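You operate a simulated robot arm through the tools that you are given. There is no shell and no other tool.

You are at the controls of a simulated robot arm. One attempt, no reset.

JOB
Take the dryer can that says "5" from the top of the service bench and leave it on the shelf under the steel tray. Fetch the jug of blue water and set it on top of the brown carton on the top of the wooden table. Take the small regulator on the top of the service bench and put it away on the top of the side table. Fetch the scrap cup and set it on top of the spare block. Take the screen with the largest size on its label from the top of the service bench and put it on the shelf under the steel tray. Take the blue-banded pump lower and put it on top of the white sheet on the top of the pump bench. Fetch the blue-label cup and stand it on the small parts tray. Count the rags on the top of the pump bench, then put as many of the rinse bottles from the top of the pump bench on the shelf under the steel bench. Take the white strainer cup on the top of the long wooden wall shelf and put it away on the top of the steel bench. Put the yellow screen on the top of the spill kit stand. Any order will do. Set down upright: dryer can, jug of blue water, small regulator, blue-banded pump lower, blue-label cup, rinse bottle, yellow screen.

Only the result counts: the job must be done as asked and must still hold three seconds after the hand-in. Knocking over, shifting, dropping, spilling or breaking anything else fails it. Flat cloth is picked up by pressing the open fingertips on it (5 to 10 N) and closing them slowly along it; thin cloth reads only 2 to 8 mm in the jaws.

ROBOT AND FRAMES
A 7-joint arm with a two-finger parallel gripper on a trunk, on a base that moves. Base frame: it is fixed to the floor where the robot stands at the start and does not move with it; the origin is under the middle of the robot, x ahead of it, y to its left, z up. Units: mm, degrees, N and s.
With the tool pointing down near the work surface it reaches from about 340 to 780 mm from the robot's upright axis, wherever it stands. Its first joint turns from -143.0 to 143.0 degrees. Places, roughly: blue-banded pump lower [3000, 3250, 1000]; blue-label cup [3750, 3500, 1000]; carton [0, -3750, 750]; dryer can [-1500, -1500, 1000]; jug of blue water (14x9x15 cm) [-1500, -1500, 900]; rag (10x7x3 cm) [3000, 200, 800]; rinse bottle [3250, 250, 750]; scrap cup (7x7x7 cm) [-2400, -2300, 900]; screen [-2750, -2000, 1000]; sheet (24x16x5 cm) [2300, 100, 800]; shelf under the steel bench [4100, 3700, 300]; shelf under the steel tray [-1700, -4600, 300]; small parts tray (13x10x3 cm) [4500, 1100, 700]; small regulator (6x6x9 cm) [-1700, -1600, 900]; spare block [-2500, -1750, 750]; top of the side table [4200, 900, 700]; top of the spill kit stand (25x29 cm) [-1840, -1080, 560]; top of the steel bench [3300, 3300, 900]; white strainer cup (7x7x7 cm) [-2600, 800, 900]; yellow screen (4x4x9 cm) [-2900, -1900, 900]. Payload 3 kg.
The TCP is the grasp point between the finger pads, 30 mm short of the fingertips. In the tool frame z runs along the fingers and y along their closing line. Largest opening 110 mm; finger width 20, thickness 10; the body of the gripper, 48 by 112 mm, starts 55 mm behind the TCP.
Orientation is told as [roll, pitch, yaw] about the base's x, y, z axes, in that order, counted from this pose: with the fingers straight down and closing along the base's y, the tool's x points along the base's -x, its y along +y and its z along -z.

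CONTROLS
- The arm moves only by the tool step_arm. Its argument "steps" is a list of rows, each a list of 7 numbers: the opening, from 0 (shut) to 1 (fully open), then the shift along the tool's x, y, z in mm, then the turn, a rotation vector about the tool's x, y, z in degrees. In form: [[claw, dx, dy, dz, ax, ay, az], ...]. A call has 1 to 20 rows; each row is the pose to reach, as a shift and turn from the pose commanded when the call began, along the tool's axes at that moment. Rows are played at 5 a second. More than 50 mm and 8.6 degrees between two rows, or a gripper value outside its range, and nothing of the call is played. A pose out of reach is approached as far as the arm can. The call stops where the force on the tool passes 40 N (or 10 N more than at its start, if that is more) or the arm is blocked; 0.2 s more then pass. Each finger travels about 153 mm/s and halts on what it meets, pressing with about 33 N; the grip force reading is that of the motor and also rises with nothing between the fingers. The clock runs only during rows and for 0.2 s after the last one: add rows that repeat a pose to give the fingers time. The reply holds the time, the measured pose of the TCP, the force on the tool along the base axes, the opening and the grip force, in the units named above and with some noise, with the torque about the TCP (base axes, N m) and any sound that the robot's microphone picked up.
- Cameras (640 x 400 px; columns grow to the right, rows downward): "scene" is now at [557, -232.4, 1245.5]; the picture's right is [-0.01, -0.92, 0.38], its down [-0.45, 0.35, 0.82] and it looks along [-0.89, -0.17, -0.42] (base axes); focal length 214 px, centre (320, 200). "wrist" rides on the gripper at [72, 17, -103] in the tool frame; the picture's right is [-0.23, 0.97, 0.00], its down [-0.76, -0.18, -0.62] and it looks along [-0.61, -0.14, 0.78] (tool axes); focal length 222 px, centre (320, 200). There is no depth. A picture from a camera that has moved, and an enlarged one, comes with that camera's place and axes in the base frame and with its lens.
- camera(camera): a new picture of that camera. The clock stands still meanwhile.
- lift_body(by): moves the trunk up (or, below 0, down) by that many mm; the arm and the scene camera ride with it, the base frame stays. It gives what a move gives, with no picture.
- base_move(legs): drives the robot by 1 to 6 legs, each [ahead, turn to the left] in mm and degrees, along the robot's own axes; the way and the turn of a leg run together, so that a leg with both is an arc; at most 1500 mm and 180 degrees a leg. The arm and the cameras ride along, it lands a little off, and it stops where it bumps. It gives what a move gives.
- head_to(pan, tilt): turns the head with the scene camera to pan (to the left, within 80 degrees either way) and tilt (down, from -29 to 69), counted from straight ahead of the robot. It gives what a move gives.
- inspect(camera, box): a new picture of the part [left, top, right, bottom] of that camera's present view, enlarged. The clock stands still meanwhile.
- close_job(): hands the job in; it is judged then, once.

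Places have to be worked out from the pictures, the camera data and where the tool is seen. Open the gripper and draw the arm clear of the work before you hand the job in, unless the task says otherwise.

The tools are called after "Emit:" as name(argument=value, ...) on one line, values as JSON. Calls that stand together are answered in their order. step_arm: Moves the arm, as the interface text tells. Its arguments: {"type":"object","properties":{"steps":{"type":"array"}},"required":["steps"]} The other tools are called the same way: lift_body (by) moves the trunk up or down; base_move (legs) drives the base; head_to (pan, tilt) turns the head that bears the scene camera; camera (camera) takes a picture; inspect (camera, box) takes an enlarged picture of a part of a camera's view; close_job () hands the job in.

At the start:

```text
time_s: 0.0
position: [543.3, -207.6, 1174.3]
orientation: [0.0, 0.0, -0.7]
ft_force: [-0.3, 0.8, 0.1]
wrist_torque: [0.0, -0.02, 0.01]
finger_gap: 109.9
grasp_force: 0.1
trunk travel left (down, up): [-300.0, 190.0]
robot x, y, heading: [-1.7, 19.7, 0.1]
head pan, tilt (commanded): [-22.6, 62.6]
```

scene: 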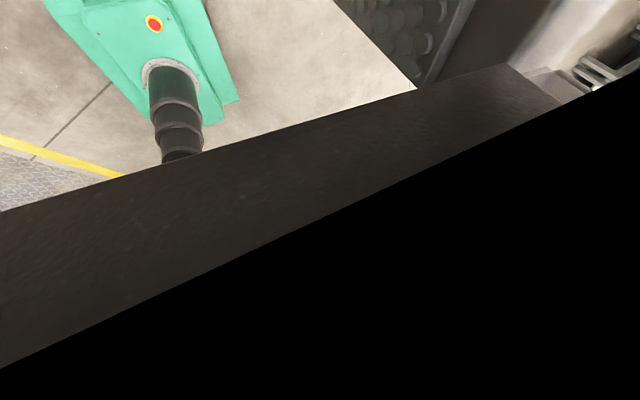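
wrist: 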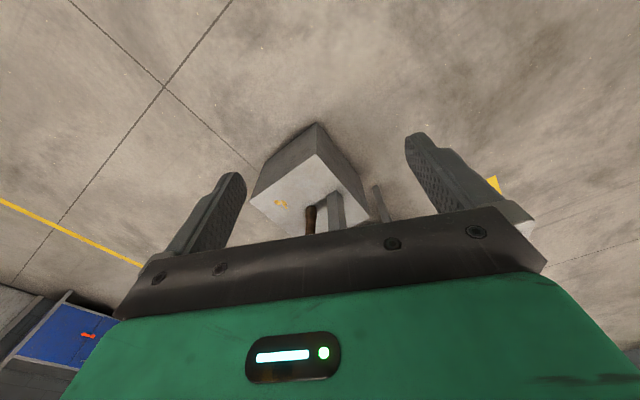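

I begin by looking around: the scene camera's view is mostly blocked, so I turn the head to look ahead and level.

Emit:
head_to(pan=0, tilt=20)

Emit:
camera(camera="scene")

Emit:
camera(camera="wrist")

```text
time_s: 1.1
position: [543.6, -206.7, 1174.9]
orientation: [0.0, 0.0, -0.7]
ft_force: [0.4, -0.9, 0.1]
wrist_torque: [0.0, 0.03, 0.0]
finger_gap: 110.2
grasp_force: 0.0
trunk travel left (down, up): [-300.0, 190.0]
robot x, y, heading: [-4.2, 18.3, 0.1]
head pan, tilt (commanded): [0.0, 20.0]
```

```text
taken
camera scene: at [618.4, -208.7, 1211.6], right [-0.01, -1.0, 0.0], down [-0.94, 0.01, 0.34], along [-0.34, 0.0, -0.94], focal length 214 px, centre (320, 200)
```

scene: 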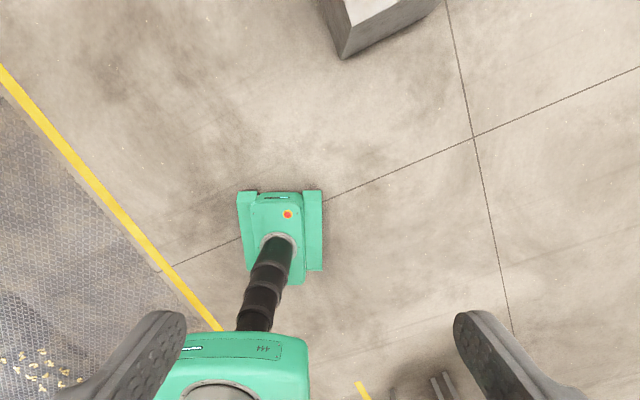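

```text
taken
camera wrist: at [472.2, -189.0, 1278.0], right [0.24, 0.97, 0.0], down [0.76, -0.19, 0.62], along [0.6, -0.15, -0.78], focal length 222 px, centre (320, 200)
```

wrist: 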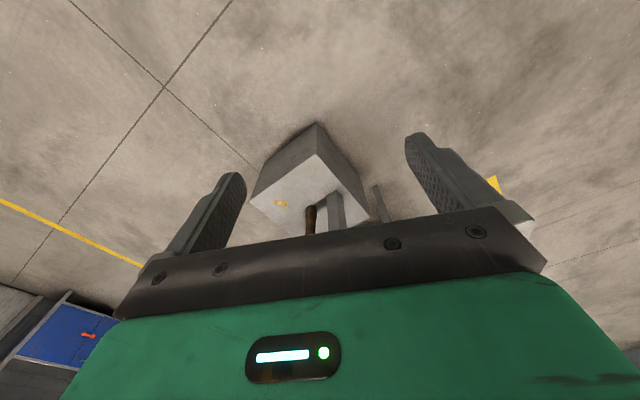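

The "scene" camera appears to ride on the hand (offset from the TCP, looking along the tool's z). I pitch the hand up to horizontal so I can survey the room with the head pan.

Emit:
step_arm(steps=[[1, 0, 0, 0, 0, -8, 0], [1, 0, 0, 0, 0, -16, 0], [1, 0, 0, 0, 0, -24, 0], [1, 0, 0, 0, 0, -32, 0], [1, 0, 0, 0, 0, -40, 0], [1, 0, 0, 0, 0, -48, 0], [1, 0, 0, 0, 0, -56, 0], [1, 0, 0, 0, 0, -64, 0], [1, 0, 0, 0, 0, -72, 0], [1, 0, 0, 0, 0, -80, 0], [1, 0, 0, 0, 0, -85, 0], [1, 0, 0, 0, 0, -90, 0]])

Emit:
camera(camera="scene")

Emit:
camera(camera="wrist")

```text
time_s: 3.7
position: [542.7, -214.8, 1173.5]
orientation: [-12.3, -88.3, 9.6]
ft_force: [-0.3, 0.0, -0.1]
wrist_torque: [0.01, -0.05, 0.05]
finger_gap: 110.1
grasp_force: 0.1
out of reach, approached as far as the arm can: row 12
trunk travel left (down, up): [-300.0, 190.0]
robot x, y, heading: [-3.2, 17.6, 0.2]
head pan, tilt (commanded): [0.0, 20.0]
```

```text
taken
camera scene: at [506.2, -213.9, 1252.2], right [-0.05, -1.0, 0.01], down [-0.37, 0.01, -0.93], along [0.93, -0.05, -0.37], focal length 214 px, centre (320, 200)
```

scene: 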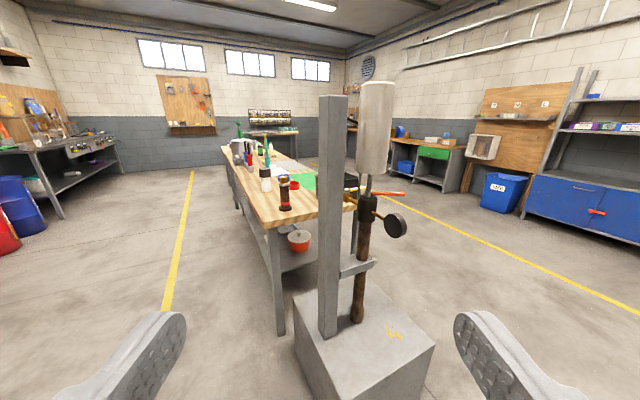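

```text
taken
camera wrist: at [439.8, -193.7, 1103.9], right [0.05, 0.97, 0.22], down [-0.61, -0.14, 0.78], along [0.79, -0.18, 0.58], focal length 222 px, centre (320, 200)
```

wrist: 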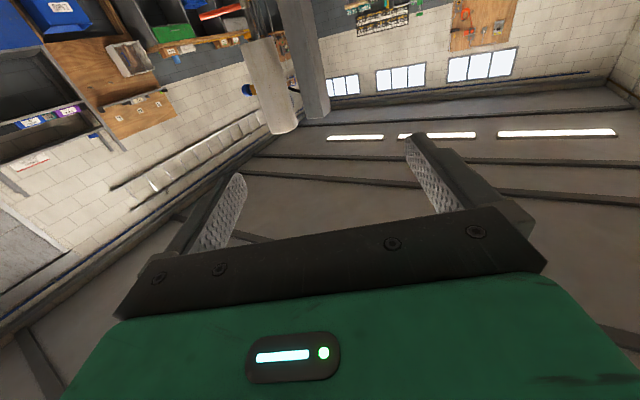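

The room is now visible: a wooden pump bench lies ahead, benches along the walls. I pan the head left and right to survey.

Emit:
head_to(pan=75, tilt=15)

Emit:
camera(camera="scene")

Emit:
head_to(pan=-75, tilt=15)

Emit:
camera(camera="scene")

```text
time_s: 5.2
position: [543.1, -215.2, 1173.8]
orientation: [-10.0, -88.1, 7.3]
ft_force: [-0.3, 0.6, 0.1]
wrist_torque: [0.01, -0.01, -0.01]
finger_gap: 109.9
grasp_force: 0.1
trunk travel left (down, up): [-300.0, 190.0]
robot x, y, heading: [-1.0, 17.0, 0.3]
head pan, tilt (commanded): [75.0, 15.0]
```

```text
taken
camera scene: at [442.1, -120.3, 1261.8], right [0.95, -0.3, -0.03], down [-0.11, -0.25, -0.96], along [0.29, 0.92, -0.27], focal length 214 px, centre (320, 200)
```

scene: 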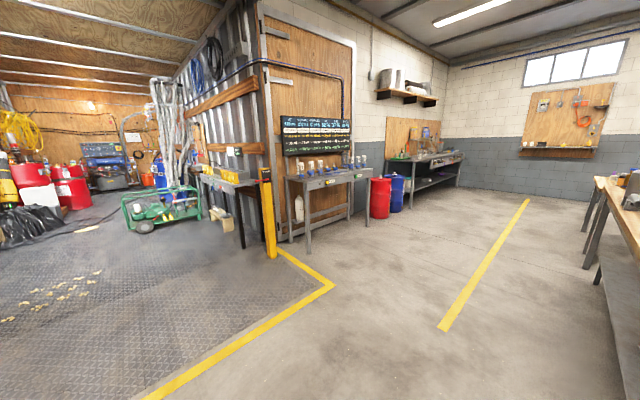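

```text
time_s: 7.5
position: [543.1, -214.6, 1173.5]
orientation: [-10.1, -88.2, 7.3]
ft_force: [-0.5, -0.4, 0.0]
wrist_torque: [0.0, -0.02, 0.02]
finger_gap: 110.2
grasp_force: 0.1
trunk travel left (down, up): [-300.0, 190.0]
robot x, y, heading: [-2.6, 15.3, 0.1]
head pan, tilt (commanded): [-75.0, 15.0]
```

```text
taken
camera scene: at [433.6, -300.6, 1262.8], right [-0.98, -0.21, 0.03], down [-0.09, 0.25, -0.96], along [0.2, -0.94, -0.26], focal length 214 px, centre (320, 200)
```

scene: 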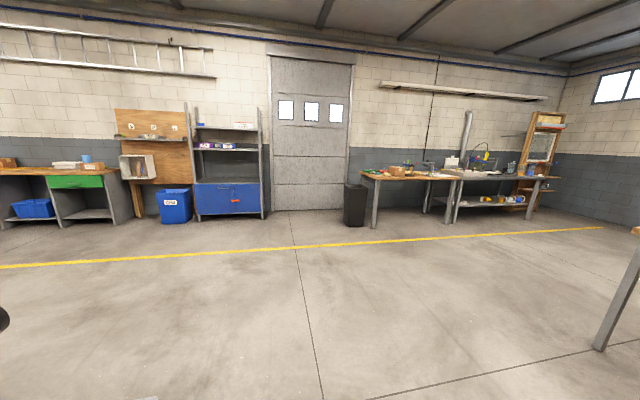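

The right wall shows the wooden table and the sink unit. I turn the robot around to see the rest behind me.

Emit:
base_move(legs=[[0, 180]])

Emit:
head_to(pan=0, tilt=15)

Emit:
camera(camera="scene")

Emit:
head_to(pan=60, tilt=20)

Emit:
camera(camera="scene")

Emit:
head_to(pan=-60, tilt=20)

Emit:
camera(camera="scene")

```text
time_s: 8.9
position: [561.6, -162.3, 1175.7]
orientation: [-7.0, -88.4, 9.8]
ft_force: [-1.0, -0.5, -1.0]
wrist_torque: [0.0, 0.03, 0.01]
finger_gap: 110.1
grasp_force: 0.0
trunk travel left (down, up): [-300.0, 190.0]
robot x, y, heading: [-1.3, 12.5, 5.1]
head pan, tilt (commanded): [-75.0, 15.0]
stopped in leg 1: the robot was blocked; the commanded pose is now the measured one
```

```text
time_s: 10.4
position: [562.4, -162.8, 1175.1]
orientation: [-6.0, -88.3, 8.7]
ft_force: [0.5, 0.9, -0.1]
wrist_torque: [-0.03, 0.01, 0.0]
finger_gap: 110.1
grasp_force: 0.0
trunk travel left (down, up): [-300.0, 190.0]
robot x, y, heading: [-3.8, 12.9, 5.1]
head pan, tilt (commanded): [0.0, 15.0]
```

```text
taken
camera scene: at [526.3, -165.3, 1261.5], right [0.05, -1.0, 0.0], down [-0.29, -0.02, -0.96], along [0.96, 0.04, -0.29], focal length 214 px, centre (320, 200)
```

scene: 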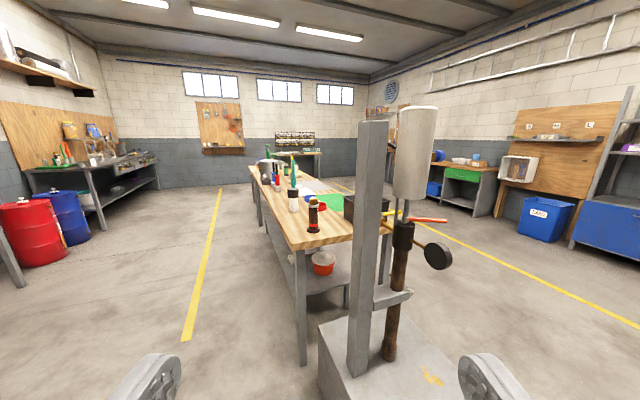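

```text
time_s: 11.7
position: [562.9, -163.3, 1174.2]
orientation: [-6.0, -88.3, 8.9]
ft_force: [-0.1, 0.1, -0.2]
wrist_torque: [0.01, 0.01, -0.02]
finger_gap: 109.9
grasp_force: 0.0
trunk travel left (down, up): [-300.0, 190.0]
robot x, y, heading: [1.5, 13.4, 5.1]
head pan, tilt (commanded): [60.0, 20.0]
```

```text
taken
camera scene: at [475.5, -87.0, 1254.5], right [0.89, -0.46, -0.02], down [-0.18, -0.31, -0.93], along [0.42, 0.83, -0.36], focal length 214 px, centre (320, 200)
```

scene: 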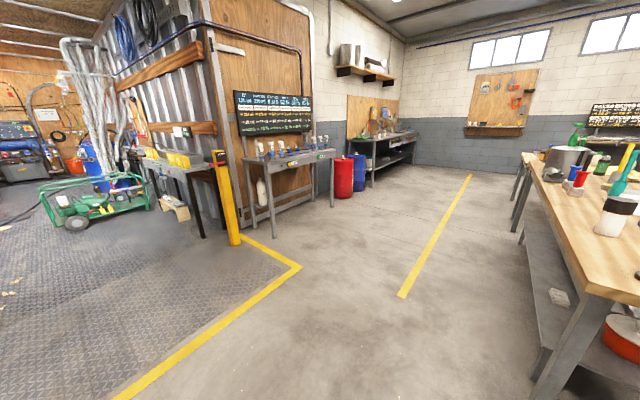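

```text
time_s: 13.7
position: [563.4, -162.3, 1174.6]
orientation: [-6.1, -88.3, 8.9]
ft_force: [-0.6, -0.1, 0.3]
wrist_torque: [0.05, 0.04, 0.01]
finger_gap: 110.3
grasp_force: 0.1
trunk travel left (down, up): [-300.0, 190.0]
robot x, y, heading: [-4.2, 14.0, 5.2]
head pan, tilt (commanded): [-60.0, 20.0]
```

```text
taken
camera scene: at [483.2, -248.0, 1255.0], right [-0.84, -0.54, 0.03], down [-0.21, 0.28, -0.94], along [0.5, -0.79, -0.35], focal length 214 px, centre (320, 200)
```

scene: 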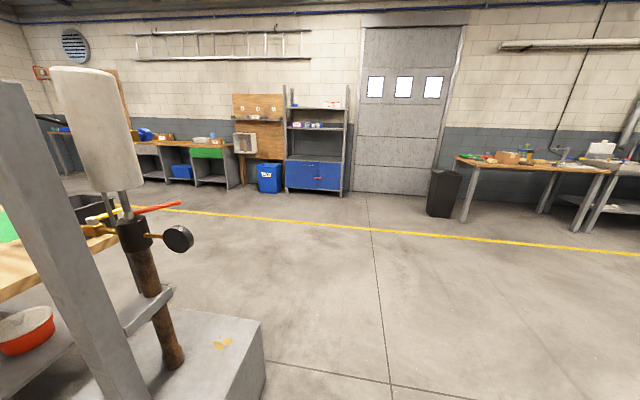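

The turn stopped after 5°, although nothing visible seems near the hand. I look down toward the robot's own base and surroundings to find out what blocks it.

Emit:
head_to(pan=0, tilt=69)

Emit:
camera(camera="scene")

Emit:
head_to(pan=80, tilt=50)

Emit:
camera(camera="scene")

Emit:
head_to(pan=-80, tilt=50)

Emit:
camera(camera="scene")

```text
time_s: 15.0
position: [563.2, -163.0, 1175.3]
orientation: [-6.3, -88.4, 8.9]
ft_force: [0.1, 0.1, 1.3]
wrist_torque: [0.0, 0.02, -0.01]
finger_gap: 110.1
grasp_force: 0.0
trunk travel left (down, up): [-300.0, 190.0]
robot x, y, heading: [-3.2, 13.5, 5.5]
head pan, tilt (commanded): [0.0, 68.8]
```

```text
taken
camera scene: at [486.7, -167.4, 1187.0], right [0.05, -1.0, 0.0], down [-0.94, -0.05, -0.34], along [0.34, 0.01, -0.94], focal length 214 px, centre (320, 200)
```

scene: 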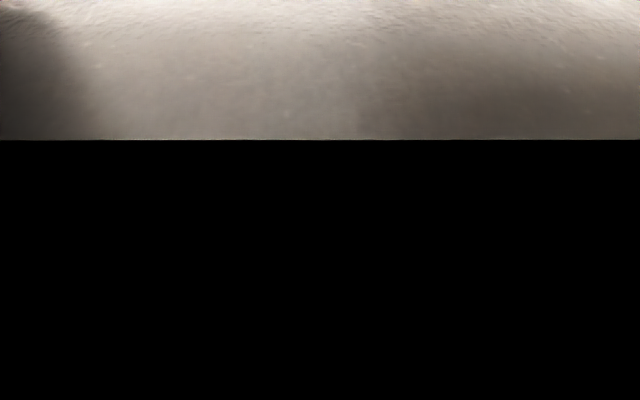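

```text
time_s: 16.6
position: [564.1, -162.9, 1174.8]
orientation: [-6.5, -88.3, 9.3]
ft_force: [0.4, -0.5, 0.1]
wrist_torque: [0.0, -0.02, -0.03]
finger_gap: 110.2
grasp_force: 0.1
trunk travel left (down, up): [-300.0, 190.0]
robot x, y, heading: [-2.1, 14.0, 5.1]
head pan, tilt (commanded): [80.0, 50.0]
```

```text
taken
camera scene: at [441.2, -93.7, 1209.9], right [0.99, -0.13, -0.03], down [-0.12, -0.76, -0.64], along [0.06, 0.63, -0.77], focal length 214 px, centre (320, 200)
```

scene: 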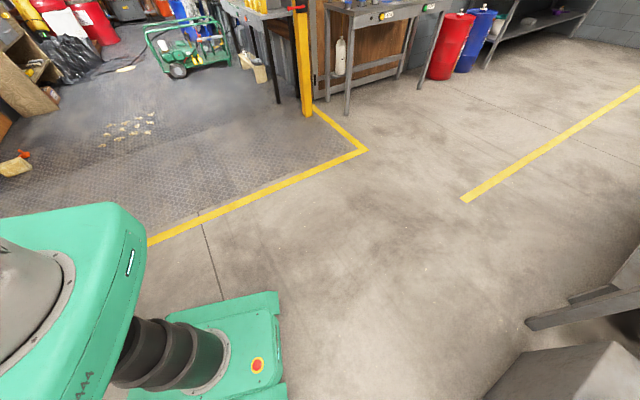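

```text
time_s: 19.0
position: [562.3, -163.8, 1175.0]
orientation: [-6.3, -88.3, 9.1]
ft_force: [0.3, -0.2, -0.8]
wrist_torque: [-0.02, -0.04, -0.02]
finger_gap: 110.0
grasp_force: 0.0
trunk travel left (down, up): [-300.0, 190.0]
robot x, y, heading: [-3.9, 16.0, 5.1]
head pan, tilt (commanded): [-80.0, 50.0]
```

```text
taken
camera scene: at [448.5, -245.1, 1210.4], right [-0.97, -0.22, 0.03], down [-0.19, 0.74, -0.64], along [0.12, -0.63, -0.77], focal length 214 px, centre (320, 200)
```

scene: 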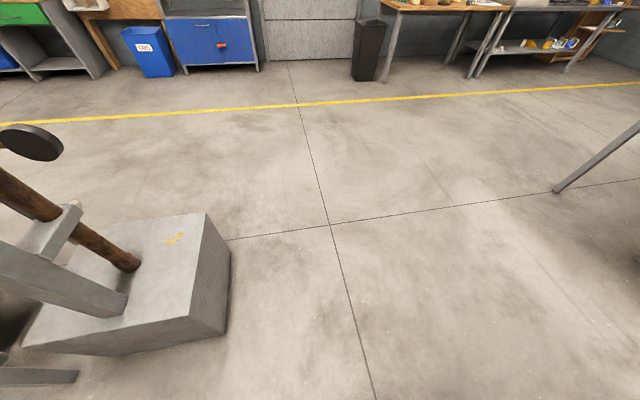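

The surroundings of the base are clear, so the stop was probably from the unreached arm pose (commanded ≠ measured). I bring the hand pitch back a little and try a smaller turn.

Emit:
step_arm(steps=[[1, 0, 0, 0, 0, 8, 0], [1, 0, 0, -20, 0, 12, 0]])

Emit:
base_move(legs=[[0, 40]])

```text
time_s: 19.6
position: [542.8, -164.4, 1175.5]
orientation: [-0.7, -76.2, 3.4]
ft_force: [1.0, 0.5, -0.7]
wrist_torque: [0.01, 0.0, -0.02]
finger_gap: 110.2
grasp_force: 0.1
trunk travel left (down, up): [-300.0, 190.0]
robot x, y, heading: [-4.2, 15.0, 5.3]
head pan, tilt (commanded): [-80.0, 50.0]
```

```text
time_s: 21.9
position: [528.5, 225.2, 1175.1]
orientation: [-0.8, -76.2, 43.4]
ft_force: [-0.1, 0.1, 0.4]
wrist_torque: [0.02, -0.02, 0.02]
finger_gap: 110.1
grasp_force: 0.0
trunk travel left (down, up): [-300.0, 190.0]
robot x, y, heading: [10.4, 1.1, 45.1]
head pan, tilt (commanded): [-80.0, 50.0]
```

The turn works now. I turn another 135° to face the back and survey there.

Emit:
base_move(legs=[[0, 135]])

Emit:
head_to(pan=0, tilt=5)

Emit:
camera(camera="scene")

Emit:
head_to(pan=60, tilt=5)

Emit:
camera(camera="scene")

Emit:
head_to(pan=-60, tilt=5)

Emit:
camera(camera="scene")

```text
time_s: 22.6
position: [519.7, 243.9, 1203.6]
orientation: [20.8, -80.7, 22.7]
ft_force: [-0.6, -0.6, -0.2]
wrist_torque: [-0.01, 0.01, -0.02]
finger_gap: 109.8
grasp_force: 0.1
trunk travel left (down, up): [-300.0, 190.0]
robot x, y, heading: [9.4, 1.2, 45.5]
head pan, tilt (commanded): [-80.0, 50.0]
stopped in leg 1: the force on the tool passed its limit at 124 N (the readings are from after the stop); the commanded pose is now the measured one
```

```text
time_s: 24.1
position: [520.3, 243.9, 1202.5]
orientation: [21.3, -80.7, 22.3]
ft_force: [0.4, 0.4, -0.4]
wrist_torque: [-0.01, -0.02, -0.03]
finger_gap: 110.0
grasp_force: 0.1
trunk travel left (down, up): [-300.0, 190.0]
robot x, y, heading: [5.5, -3.8, 44.7]
head pan, tilt (commanded): [0.0, 5.0]
```

```text
taken
camera scene: at [505.3, 223.2, 1309.2], right [0.68, -0.73, -0.06], down [-0.21, -0.12, -0.97], along [0.7, 0.67, -0.24], focal length 214 px, centre (320, 200)
```

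scene: 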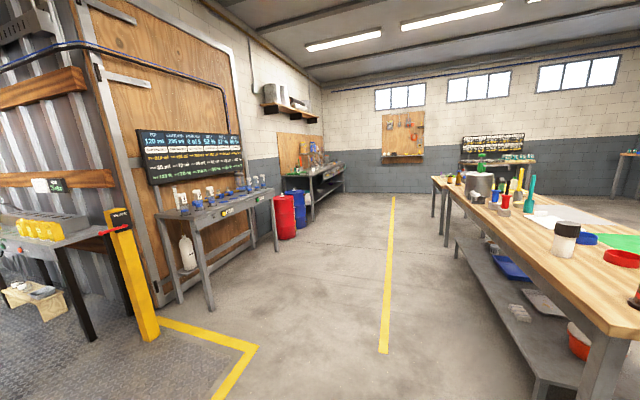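

```text
time_s: 25.4
position: [519.2, 243.4, 1203.6]
orientation: [21.2, -80.8, 22.3]
ft_force: [-0.2, 0.4, -0.1]
wrist_torque: [0.01, 0.02, -0.03]
finger_gap: 109.8
grasp_force: 0.0
trunk travel left (down, up): [-300.0, 190.0]
robot x, y, heading: [7.9, -2.7, 45.2]
head pan, tilt (commanded): [60.0, 5.0]
```

```text
taken
camera scene: at [418.2, 249.8, 1320.8], right [0.96, 0.23, -0.16], down [-0.13, -0.15, -0.98], along [-0.25, 0.96, -0.11], focal length 214 px, centre (320, 200)
```

scene: 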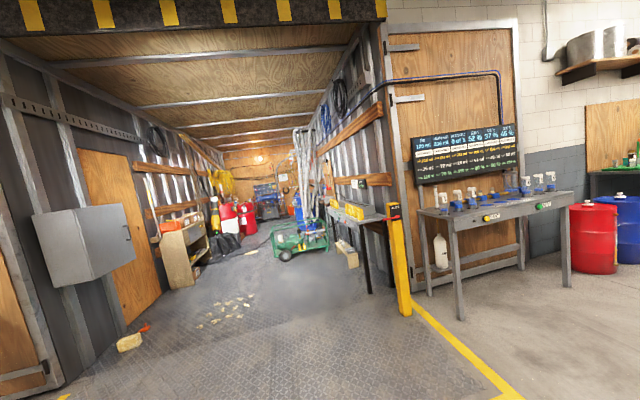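

```text
time_s: 27.4
position: [520.8, 244.8, 1203.4]
orientation: [21.2, -80.6, 22.2]
ft_force: [0.0, 0.0, 0.2]
wrist_torque: [0.02, 0.01, -0.01]
finger_gap: 110.1
grasp_force: 0.2
trunk travel left (down, up): [-300.0, 190.0]
robot x, y, heading: [7.8, -1.0, 45.0]
head pan, tilt (commanded): [-60.0, 5.0]
```

```text
taken
camera scene: at [526.8, 134.0, 1311.5], right [-0.28, -0.96, 0.1], down [-0.23, -0.04, -0.97], along [0.93, -0.29, -0.21], focal length 214 px, centre (320, 200)
```

scene: 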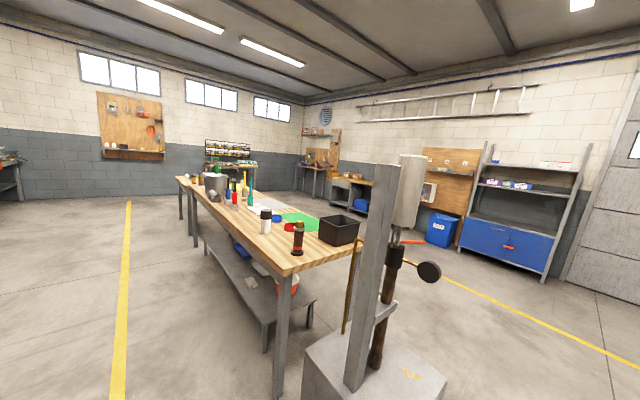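

Nothing is near the hand in the pictures, so the stop looks like an inertial/arm-limit effect of a big fast turn. I re-level the hand and turn in smaller legs.

Emit:
base_move(legs=[[0, 30], [0, 30]])

```text
time_s: 29.3
position: [322.9, 467.9, 1201.9]
orientation: [17.7, -79.3, 57.7]
ft_force: [-2.2, 0.2, 1.1]
wrist_torque: [-0.04, -0.06, -0.16]
finger_gap: 110.0
grasp_force: 0.0
trunk travel left (down, up): [-300.0, 190.0]
robot x, y, heading: [22.5, -2.2, 74.5]
head pan, tilt (commanded): [-60.0, 5.0]
stopped in leg 1: the robot was blocked; the commanded pose is now the measured one
```

The turn advanced 30° then reported "blocked" again in clear space; I suspect the strongly raised wrist pose. I lower the hand pitch to about 45° and try again.

Emit:
step_arm(steps=[[1, 0, 0, 0, 0, 8, 0], [1, 0, 0, 0, 0, 16, 0], [1, 0, 0, 0, 0, 24, 0], [1, 0, 0, 0, 0, 32, 0], [1, 0, 0, 0, 0, 36, 0], [1, 0, 0, 0, 0, 36, 0]])

Emit:
base_move(legs=[[0, 30]])

Emit:
head_to(pan=0, tilt=-25)

Emit:
camera(camera="scene")

```text
time_s: 30.7
position: [326.7, 468.1, 1200.2]
orientation: [4.7, -43.6, 71.7]
ft_force: [0.1, 0.4, -0.1]
wrist_torque: [0.0, 0.0, 0.0]
finger_gap: 110.0
grasp_force: 0.1
trunk travel left (down, up): [-300.0, 190.0]
robot x, y, heading: [18.1, -4.5, 74.5]
head pan, tilt (commanded): [-60.0, 5.0]
```

```text
time_s: 32.6
position: [49.0, 560.1, 1200.6]
orientation: [4.6, -43.8, 101.7]
ft_force: [-0.3, 0.0, -0.1]
wrist_torque: [-0.01, -0.01, -0.03]
finger_gap: 110.0
grasp_force: 0.1
trunk travel left (down, up): [-300.0, 190.0]
robot x, y, heading: [36.0, 5.0, 104.6]
head pan, tilt (commanded): [-60.0, 5.0]
```

```text
time_s: 34.0
position: [48.6, 559.6, 1200.8]
orientation: [4.7, -43.8, 101.7]
ft_force: [0.5, 0.3, 0.2]
wrist_torque: [-0.01, 0.04, -0.01]
finger_gap: 110.1
grasp_force: 0.1
trunk travel left (down, up): [-300.0, 190.0]
robot x, y, heading: [35.6, 4.0, 104.6]
head pan, tilt (commanded): [0.0, -25.0]
```

```text
taken
camera scene: at [37.7, 622.9, 1343.7], right [0.96, 0.26, -0.06], down [0.04, -0.36, -0.93], along [-0.26, 0.9, -0.36], focal length 214 px, centre (320, 200)
```

scene: 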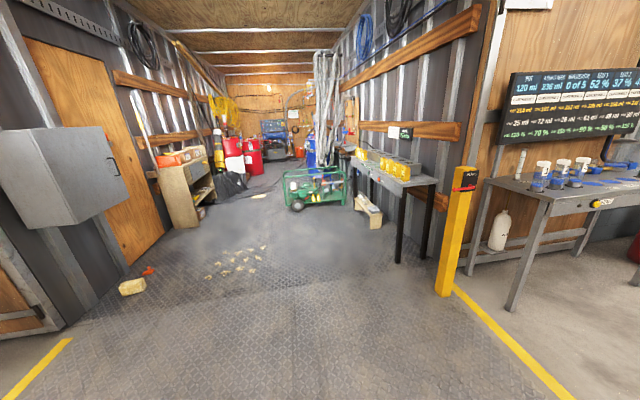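

The 45° pose moves well. I turn on to face the back (-x) and look.

Emit:
base_move(legs=[[0, 40], [0, 35]])

Emit:
camera(camera="scene")

Emit:
head_to(pan=50, tilt=-25)

Emit:
camera(camera="scene")

```text
time_s: 38.0
position: [-504.1, 160.0, 1201.2]
orientation: [4.7, -43.6, 176.7]
ft_force: [-0.2, -0.6, 0.6]
wrist_torque: [-0.02, -0.02, -0.01]
finger_gap: 110.0
grasp_force: 0.0
trunk travel left (down, up): [-300.0, 190.0]
robot x, y, heading: [32.2, 39.1, 179.3]
head pan, tilt (commanded): [0.0, -25.0]
```

```text
taken
camera scene: at [-569.5, 167.7, 1343.7], right [0.0, 1.0, -0.06], down [0.36, -0.06, -0.93], along [-0.93, -0.02, -0.36], focal length 214 px, centre (320, 200)
```

scene: 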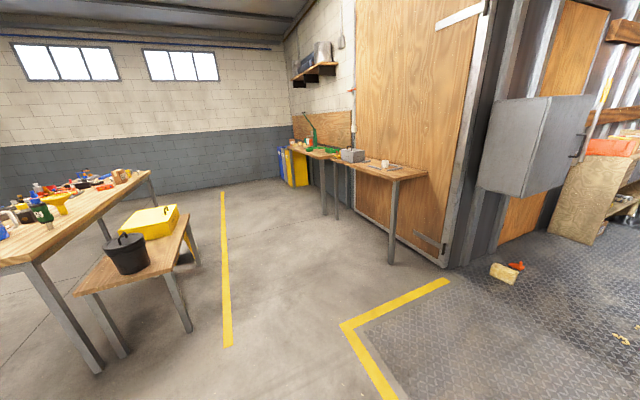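

```text
time_s: 39.1
position: [-503.0, 159.3, 1200.6]
orientation: [4.7, -43.7, 176.7]
ft_force: [-0.2, -0.4, 0.0]
wrist_torque: [0.02, 0.01, 0.03]
finger_gap: 109.9
grasp_force: 0.0
trunk travel left (down, up): [-300.0, 190.0]
robot x, y, heading: [30.7, 37.3, 179.6]
head pan, tilt (commanded): [50.0, -25.0]
```

```text
taken
camera scene: at [-552.1, 114.5, 1365.6], right [-0.53, 0.61, -0.59], down [0.47, -0.37, -0.8], along [-0.71, -0.7, -0.09], focal length 214 px, centre (320, 200)
```

scene: 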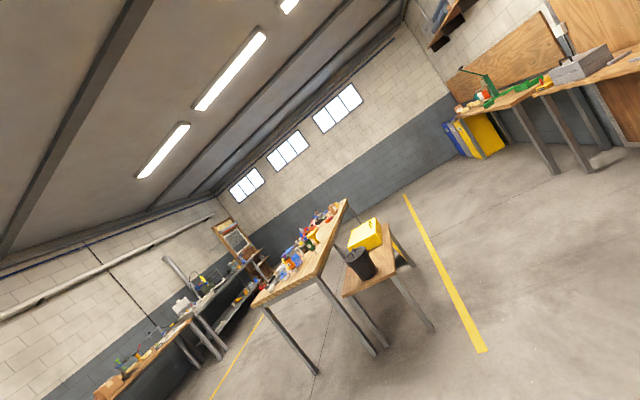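

I now see the service bench (left) and the low spill-kit stand with yellow box and bucket, and the wall shelf ahead right. I turn toward the service bench and look with a level head before driving.

Emit:
base_move(legs=[[0, 40]])

Emit:
head_to(pan=0, tilt=-25)

Emit:
camera(camera="scene")

Emit:
inspect(camera="scene", box=[200, 100, 440, 250])

```text
time_s: 41.5
position: [-453.0, -209.8, 1200.5]
orientation: [4.6, -43.7, -143.3]
ft_force: [-1.6, 0.0, -0.2]
wrist_torque: [0.01, -0.01, 0.01]
finger_gap: 110.2
grasp_force: 0.1
trunk travel left (down, up): [-300.0, 190.0]
robot x, y, heading: [19.6, 61.0, -140.8]
head pan, tilt (commanded): [50.0, -25.0]
```

```text
time_s: 42.6
position: [-452.2, -209.7, 1202.2]
orientation: [4.6, -43.7, -143.2]
ft_force: [-0.1, -0.8, -0.5]
wrist_torque: [0.01, 0.01, 0.02]
finger_gap: 109.8
grasp_force: 0.1
trunk travel left (down, up): [-300.0, 190.0]
robot x, y, heading: [21.2, 59.5, -140.7]
head pan, tilt (commanded): [0.0, -25.0]
```

```text
taken
camera scene: at [-509.8, -244.8, 1344.5], right [-0.64, 0.76, -0.06], down [0.31, 0.19, -0.93], along [-0.7, -0.62, -0.36], focal length 214 px, centre (320, 200)
```

scene: 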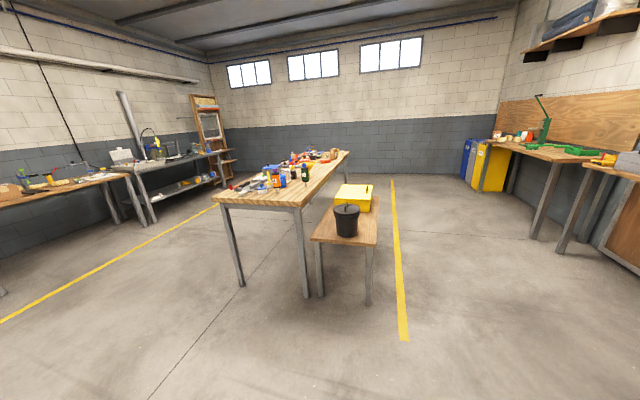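

```text
2.67 times, centred on (320, 175) of scene
camera zoom: at [-509.8, -244.8, 1344.5], right [-0.64, 0.76, -0.06], down [0.31, 0.19, -0.93], along [-0.7, -0.62, -0.36], focal length 572 px, centre (320, 267)
```

zoom: 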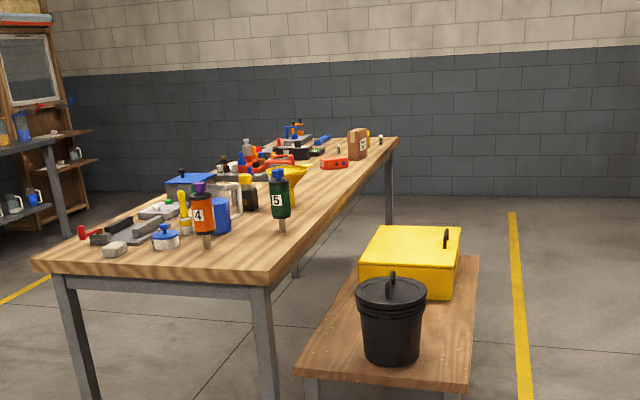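

The service bench is clearly seen: green can "5", orange can "4", jug etc. near this end; its near edge is around (-1320,-1130) to (-1095,-1790). I drive to about (-450,-1150) facing the end of the bench.

Emit:
base_move(legs=[[0, 29.4], [650, 0], [650, 0], [0, -40]])

Emit:
camera(camera="scene")

```text
time_s: 52.9
position: [-968.3, -1326.7, 1201.1]
orientation: [4.7, -43.8, -154.0]
ft_force: [0.5, -0.4, 1.4]
wrist_torque: [0.01, -0.02, 0.01]
finger_gap: 110.2
grasp_force: 0.2
trunk travel left (down, up): [-300.0, 190.0]
robot x, y, heading: [-440.9, -1174.3, -151.1]
head pan, tilt (commanded): [0.0, -25.0]
```

```text
taken
camera scene: at [-1032.3, -1351.2, 1344.5], right [-0.49, 0.87, -0.06], down [0.34, 0.13, -0.93], along [-0.8, -0.47, -0.36], focal length 214 px, centre (320, 200)
```

scene: 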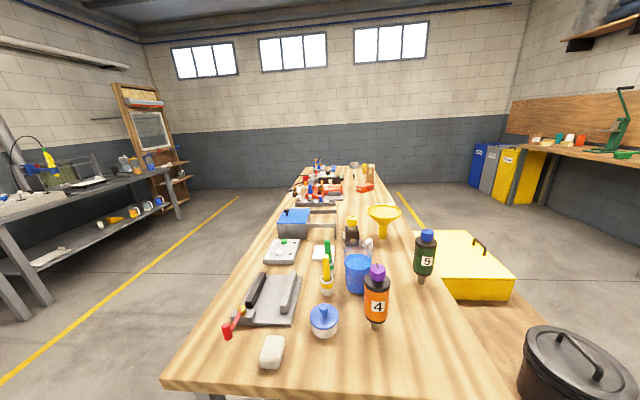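

Very good view along the bench. I zoom into the near and far halves.

Emit:
inspect(camera="scene", box=[220, 210, 460, 360])

Emit:
inspect(camera="scene", box=[270, 150, 430, 250])

```text
2.67 times, centred on (340, 285) of scene
camera zoom: at [-1032.3, -1351.2, 1344.5], right [-0.49, 0.87, -0.06], down [0.34, 0.13, -0.93], along [-0.8, -0.47, -0.36], focal length 572 px, centre (267, -27)
```

zoom: 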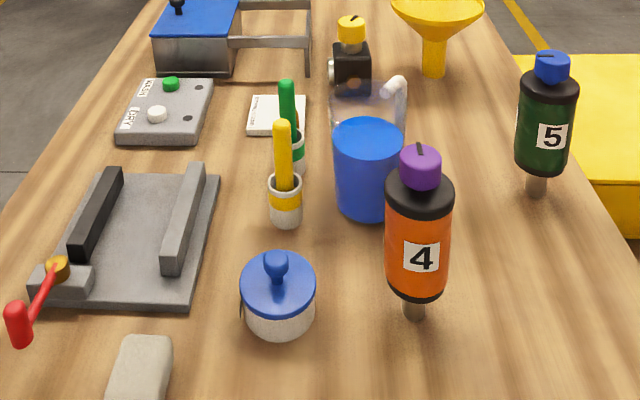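

```text
4.00 times, centred on (350, 200) of scene
camera zoom: at [-1032.3, -1351.2, 1344.5], right [-0.49, 0.87, -0.06], down [0.34, 0.13, -0.93], along [-0.8, -0.47, -0.36], focal length 858 px, centre (200, 200)
```

zoom: 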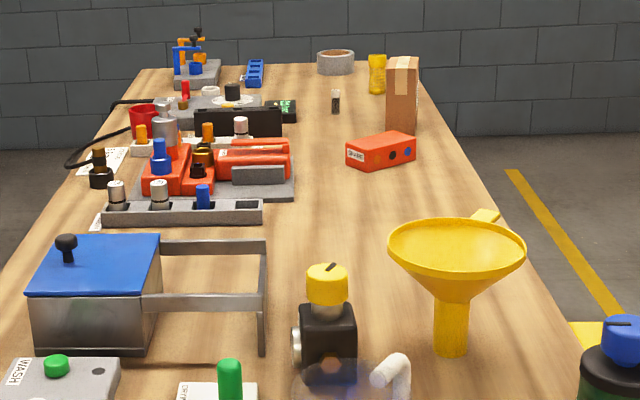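

Bench top is at about z≈860 by triangulation; scrap cup (red) ≈(-2413,-2277), spare block ≈(-2375,-1777), yellow screen ≈(-2826,-1934), can 5 ≈(-1607,-1357). I drive round the south side of the bench to view the far half and reach the scrap cup.

Emit:
base_move(legs=[[0, 24], [0, 24.6], [600, 0], [604, 0]])

Emit:
camera(camera="scene")

```text
time_s: 61.8
position: [-948.0, -2841.2, 1203.7]
orientation: [4.7, -43.7, -105.7]
ft_force: [0.0, 0.1, -0.4]
wrist_torque: [-0.01, -0.01, -0.01]
finger_gap: 110.2
grasp_force: 0.0
trunk travel left (down, up): [-300.0, 190.0]
robot x, y, heading: [-717.1, -2346.6, -103.0]
head pan, tilt (commanded): [0.0, -25.0]
```

```text
taken
camera scene: at [-973.5, -2902.8, 1345.0], right [-0.97, 0.22, -0.06], down [0.13, 0.34, -0.93], along [-0.18, -0.92, -0.36], focal length 214 px, centre (320, 200)
```

scene: 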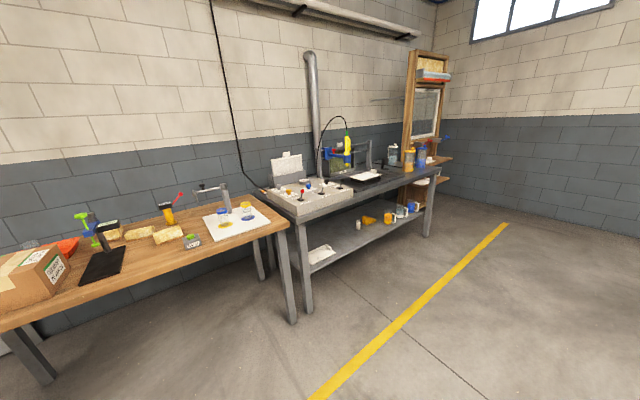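

I see the wooden table with the brown carton and the steel tray table with its lower shelf. I zoom on both for planning.

Emit:
inspect(camera="scene", box=[250, 130, 450, 300])

Emit:
inspect(camera="scene", box=[0, 180, 300, 340])

```text
2.35 times, centred on (350, 215) of scene
camera zoom: at [-973.5, -2902.8, 1345.0], right [-0.97, 0.22, -0.06], down [0.13, 0.34, -0.93], along [-0.18, -0.92, -0.36], focal length 505 px, centre (249, 165)
```

zoom: 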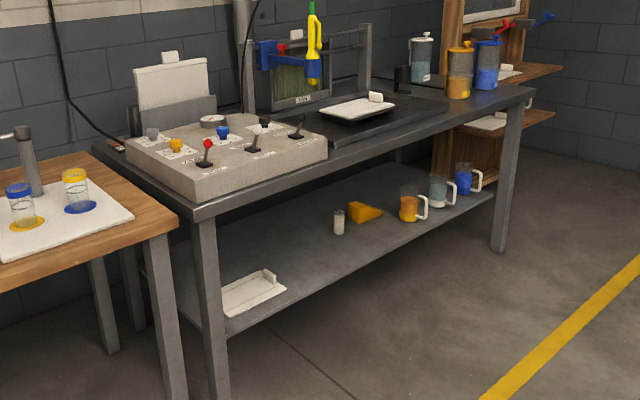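

```text
2.13 times, centred on (150, 260) of scene
camera zoom: at [-973.5, -2902.8, 1345.0], right [-0.97, 0.22, -0.06], down [0.13, 0.34, -0.93], along [-0.18, -0.92, -0.36], focal length 458 px, centre (683, 72)
```

zoom: 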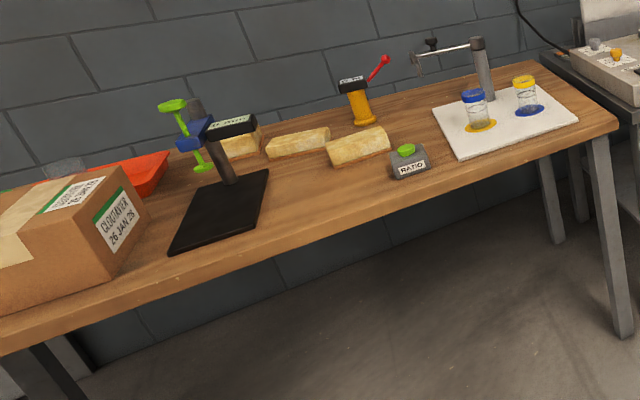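

Both destinations look accessible from the front. Now I continue along the south side of the service bench.

Emit:
base_move(legs=[[0, -28], [0, -28.3], [780, 0], [780, 0], [0, -30], [0, -30]])

Emit:
camera(camera="scene")

```text
time_s: 75.8
position: [-2531.0, -2492.4, 1202.4]
orientation: [4.7, -43.7, 138.4]
ft_force: [0.6, -0.2, -0.3]
wrist_torque: [0.01, 0.04, 0.03]
finger_gap: 109.9
grasp_force: 0.0
trunk travel left (down, up): [-300.0, 190.0]
robot x, y, heading: [-2204.1, -2941.8, 141.3]
head pan, tilt (commanded): [0.0, -25.0]
```

```text
taken
camera scene: at [-2578.5, -2445.6, 1345.5], right [0.62, 0.78, -0.06], down [0.25, -0.27, -0.93], along [-0.75, 0.56, -0.36], focal length 214 px, centre (320, 200)
```

scene: 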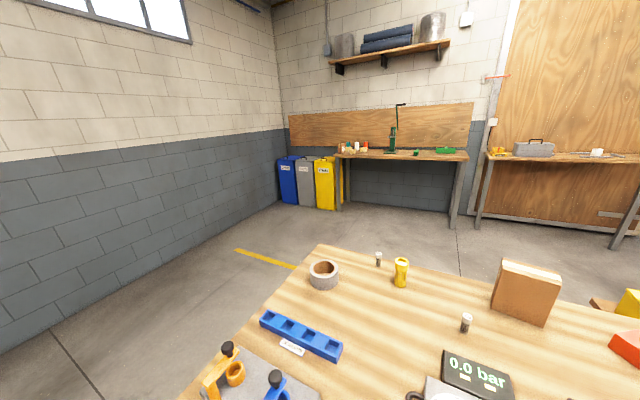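

Now I tilt the head down to see the bench top below and to the right.

Emit:
head_to(pan=-25, tilt=10)

Emit:
camera(camera="scene")

Emit:
head_to(pan=-60, tilt=0)

Emit:
camera(camera="scene")

```text
time_s: 76.8
position: [-2530.0, -2491.7, 1202.4]
orientation: [4.7, -43.6, 138.3]
ft_force: [0.0, 0.0, -0.2]
wrist_torque: [0.01, 0.01, 0.04]
finger_gap: 110.2
grasp_force: 0.0
trunk travel left (down, up): [-300.0, 190.0]
robot x, y, heading: [-2202.2, -2938.1, 141.0]
head pan, tilt (commanded): [-25.0, 10.0]
```

```text
taken
camera scene: at [-2534.0, -2434.3, 1298.4], right [0.8, 0.54, 0.25], down [0.58, -0.59, -0.56], along [-0.16, 0.6, -0.79], focal length 214 px, centre (320, 200)
```

scene: 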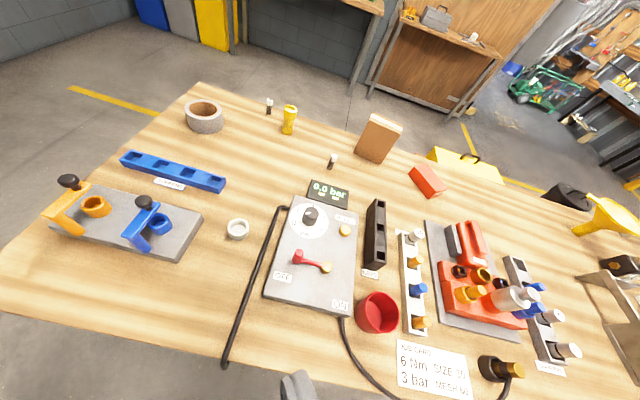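

```text
time_s: 77.8
position: [-2530.4, -2491.4, 1202.7]
orientation: [4.7, -43.7, 138.5]
ft_force: [-0.5, -0.2, 0.3]
wrist_torque: [-0.01, 0.01, 0.01]
finger_gap: 110.4
grasp_force: 0.1
trunk travel left (down, up): [-300.0, 190.0]
robot x, y, heading: [-2204.5, -2937.2, 141.2]
head pan, tilt (commanded): [-60.0, 0.0]
```

```text
taken
camera scene: at [-2496.2, -2411.9, 1335.3], right [0.8, 0.05, 0.59], down [0.54, -0.48, -0.69], along [0.25, 0.88, -0.41], focal length 214 px, centre (320, 200)
```

scene: 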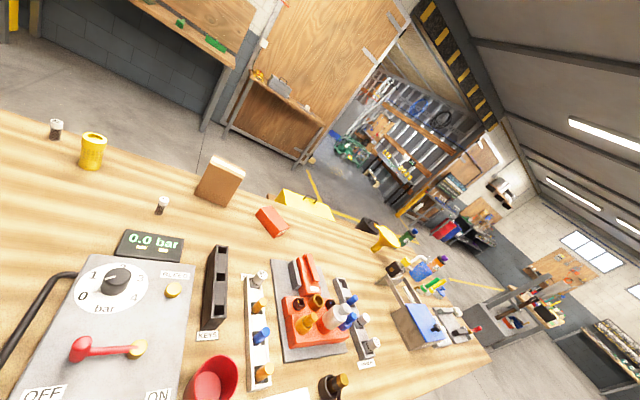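

The far half is well visible. I zoom on the small vials and other possible "screens" to read labels.

Emit:
head_to(pan=-10, tilt=-10)

Emit:
camera(camera="scene")

Emit:
inspect(camera="scene", box=[260, 160, 420, 260])

```text
time_s: 79.0
position: [-2531.2, -2491.3, 1202.7]
orientation: [4.7, -43.7, 138.5]
ft_force: [-0.1, -0.1, 1.8]
wrist_torque: [0.0, 0.02, 0.02]
finger_gap: 110.0
grasp_force: 0.1
trunk travel left (down, up): [-300.0, 190.0]
robot x, y, heading: [-2203.6, -2936.0, 141.3]
head pan, tilt (commanded): [-10.0, -10.0]
```

```text
taken
camera scene: at [-2565.2, -2439.1, 1322.2], right [0.71, 0.7, 0.07], down [0.45, -0.38, -0.81], along [-0.54, 0.6, -0.59], focal length 214 px, centre (320, 200)
```

scene: 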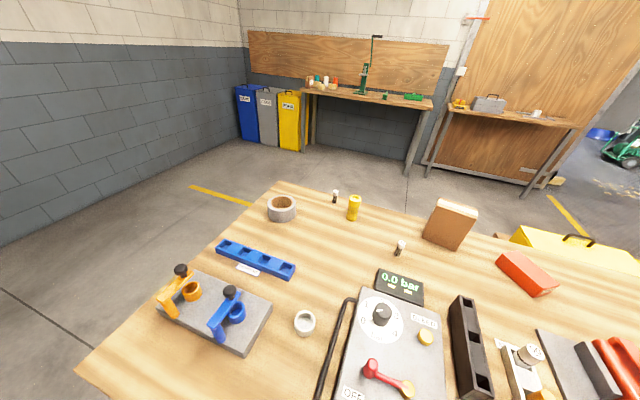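

```text
4.00 times, centred on (340, 210) of scene
camera zoom: at [-2565.2, -2439.1, 1322.2], right [0.71, 0.7, 0.07], down [0.45, -0.38, -0.81], along [-0.54, 0.6, -0.59], focal length 858 px, centre (240, 160)
```

zoom: 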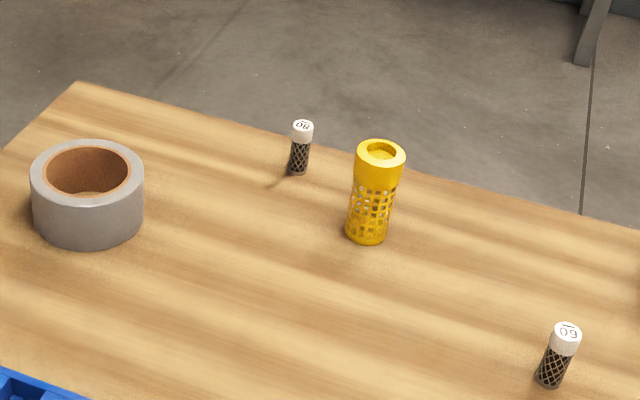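

Screens are small mesh cylinders with white caps with numbers. I zoom in more on each, and on the racks.

Emit:
inspect(camera="scene", box=[325, 180, 365, 205])

Emit:
inspect(camera="scene", box=[380, 230, 420, 255])

Emit:
inspect(camera="scene", box=[500, 330, 564, 370])

Emit:
head_to(pan=-45, tilt=10)

Emit:
camera(camera="scene")

```text
16.00 times, centred on (345, 192) of scene
camera zoom: at [-2565.2, -2439.1, 1322.2], right [0.71, 0.7, 0.07], down [0.45, -0.38, -0.81], along [-0.54, 0.6, -0.59], focal length 3432 px, centre (-80, 320)
```

zoom: 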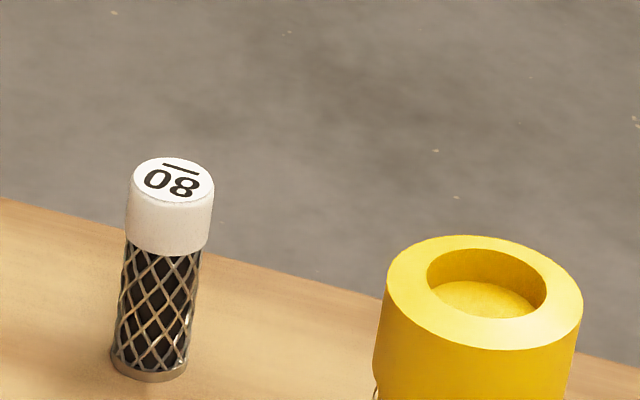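

```text
16.00 times, centred on (400, 242) of scene
camera zoom: at [-2565.2, -2439.1, 1322.2], right [0.71, 0.7, 0.07], down [0.45, -0.38, -0.81], along [-0.54, 0.6, -0.59], focal length 3432 px, centre (-960, -480)
```

zoom: 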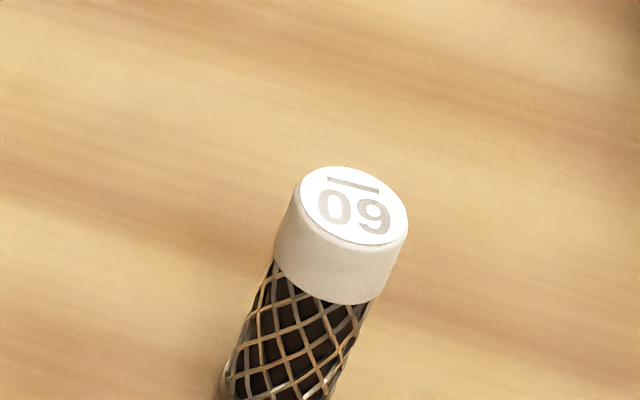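

```text
10.00 times, centred on (532, 350) of scene
camera zoom: at [-2565.2, -2439.1, 1322.2], right [0.71, 0.7, 0.07], down [0.45, -0.38, -0.81], along [-0.54, 0.6, -0.59], focal length 2145 px, centre (-1800, -1300)
```

zoom: 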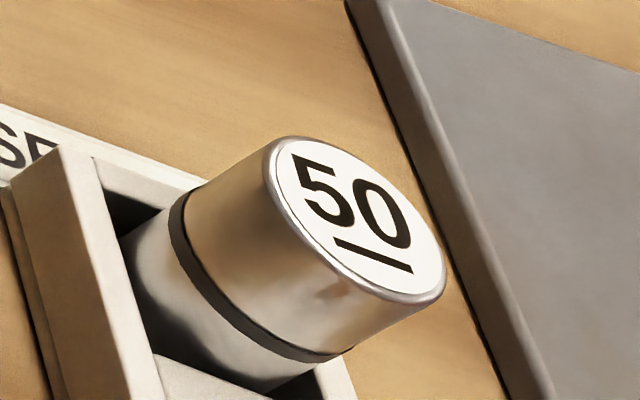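

```text
time_s: 80.0
position: [-2532.3, -2491.1, 1203.5]
orientation: [4.7, -43.7, 138.4]
ft_force: [0.2, -0.3, 0.3]
wrist_torque: [0.02, 0.0, -0.01]
finger_gap: 110.0
grasp_force: 0.1
trunk travel left (down, up): [-300.0, 190.0]
robot x, y, heading: [-2201.5, -2936.9, 141.3]
head pan, tilt (commanded): [-45.0, 10.0]
```

```text
taken
camera scene: at [-2507.0, -2420.9, 1310.1], right [0.84, 0.28, 0.47], down [0.53, -0.62, -0.58], along [0.13, 0.74, -0.66], focal length 214 px, centre (320, 200)
```

scene: 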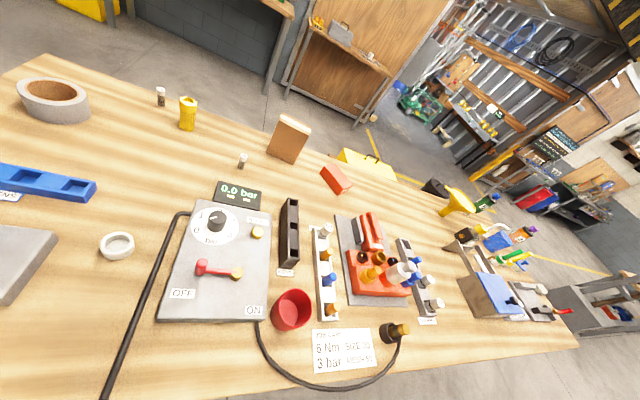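

Screens read 80 and 60 (underlined); I'll check later for hidden others. I verify the red cup and the spare block with zooms.

Emit:
inspect(camera="scene", box=[255, 270, 351, 330])

Emit:
inspect(camera="scene", box=[265, 110, 361, 200])

Emit:
inspect(camera="scene", box=[310, 200, 450, 330])

Emit:
inspect(camera="scene", box=[0, 150, 140, 270])

```text
6.67 times, centred on (303, 300) of scene
camera zoom: at [-2507.0, -2420.9, 1310.1], right [0.84, 0.28, 0.47], down [0.53, -0.62, -0.58], along [0.13, 0.74, -0.66], focal length 1430 px, centre (433, -467)
```

zoom: 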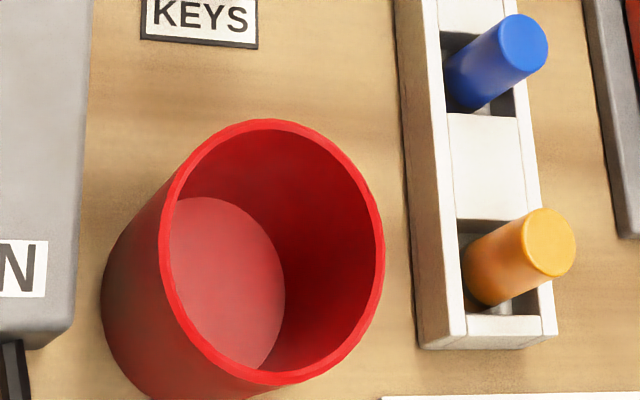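

```text
4.44 times, centred on (313, 155) of scene
camera zoom: at [-2507.0, -2420.9, 1310.1], right [0.84, 0.28, 0.47], down [0.53, -0.62, -0.58], along [0.13, 0.74, -0.66], focal length 953 px, centre (351, 400)
```

zoom: 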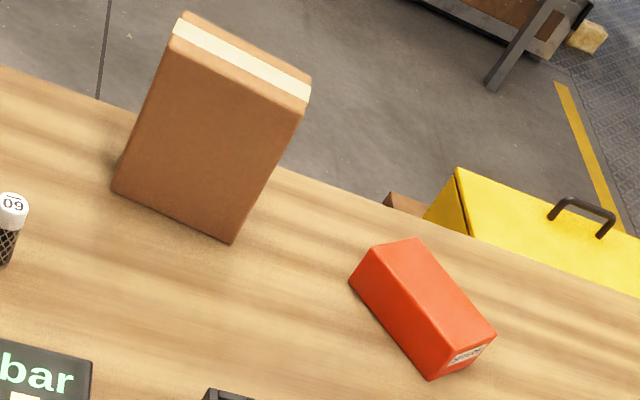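

```text
3.08 times, centred on (380, 265) of scene
camera zoom: at [-2507.0, -2420.9, 1310.1], right [0.84, 0.28, 0.47], down [0.53, -0.62, -0.58], along [0.13, 0.74, -0.66], focal length 660 px, centre (135, 0)
```

zoom: 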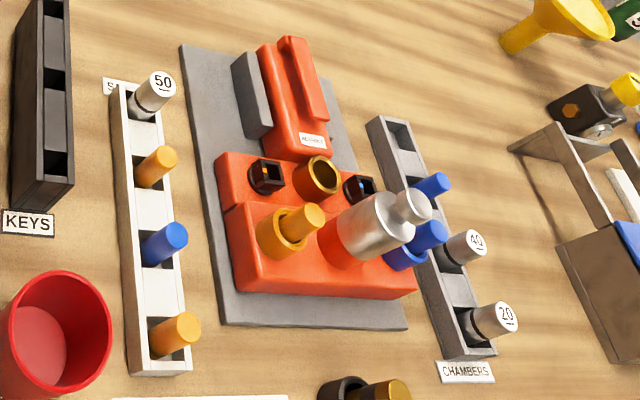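

```text
3.33 times, centred on (70, 210) of scene
camera zoom: at [-2507.0, -2420.9, 1310.1], right [0.84, 0.28, 0.47], down [0.53, -0.62, -0.58], along [0.13, 0.74, -0.66], focal length 715 px, centre (1153, 167)
```

zoom: 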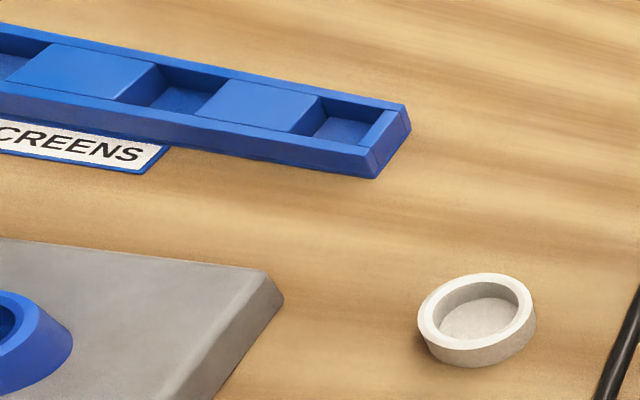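

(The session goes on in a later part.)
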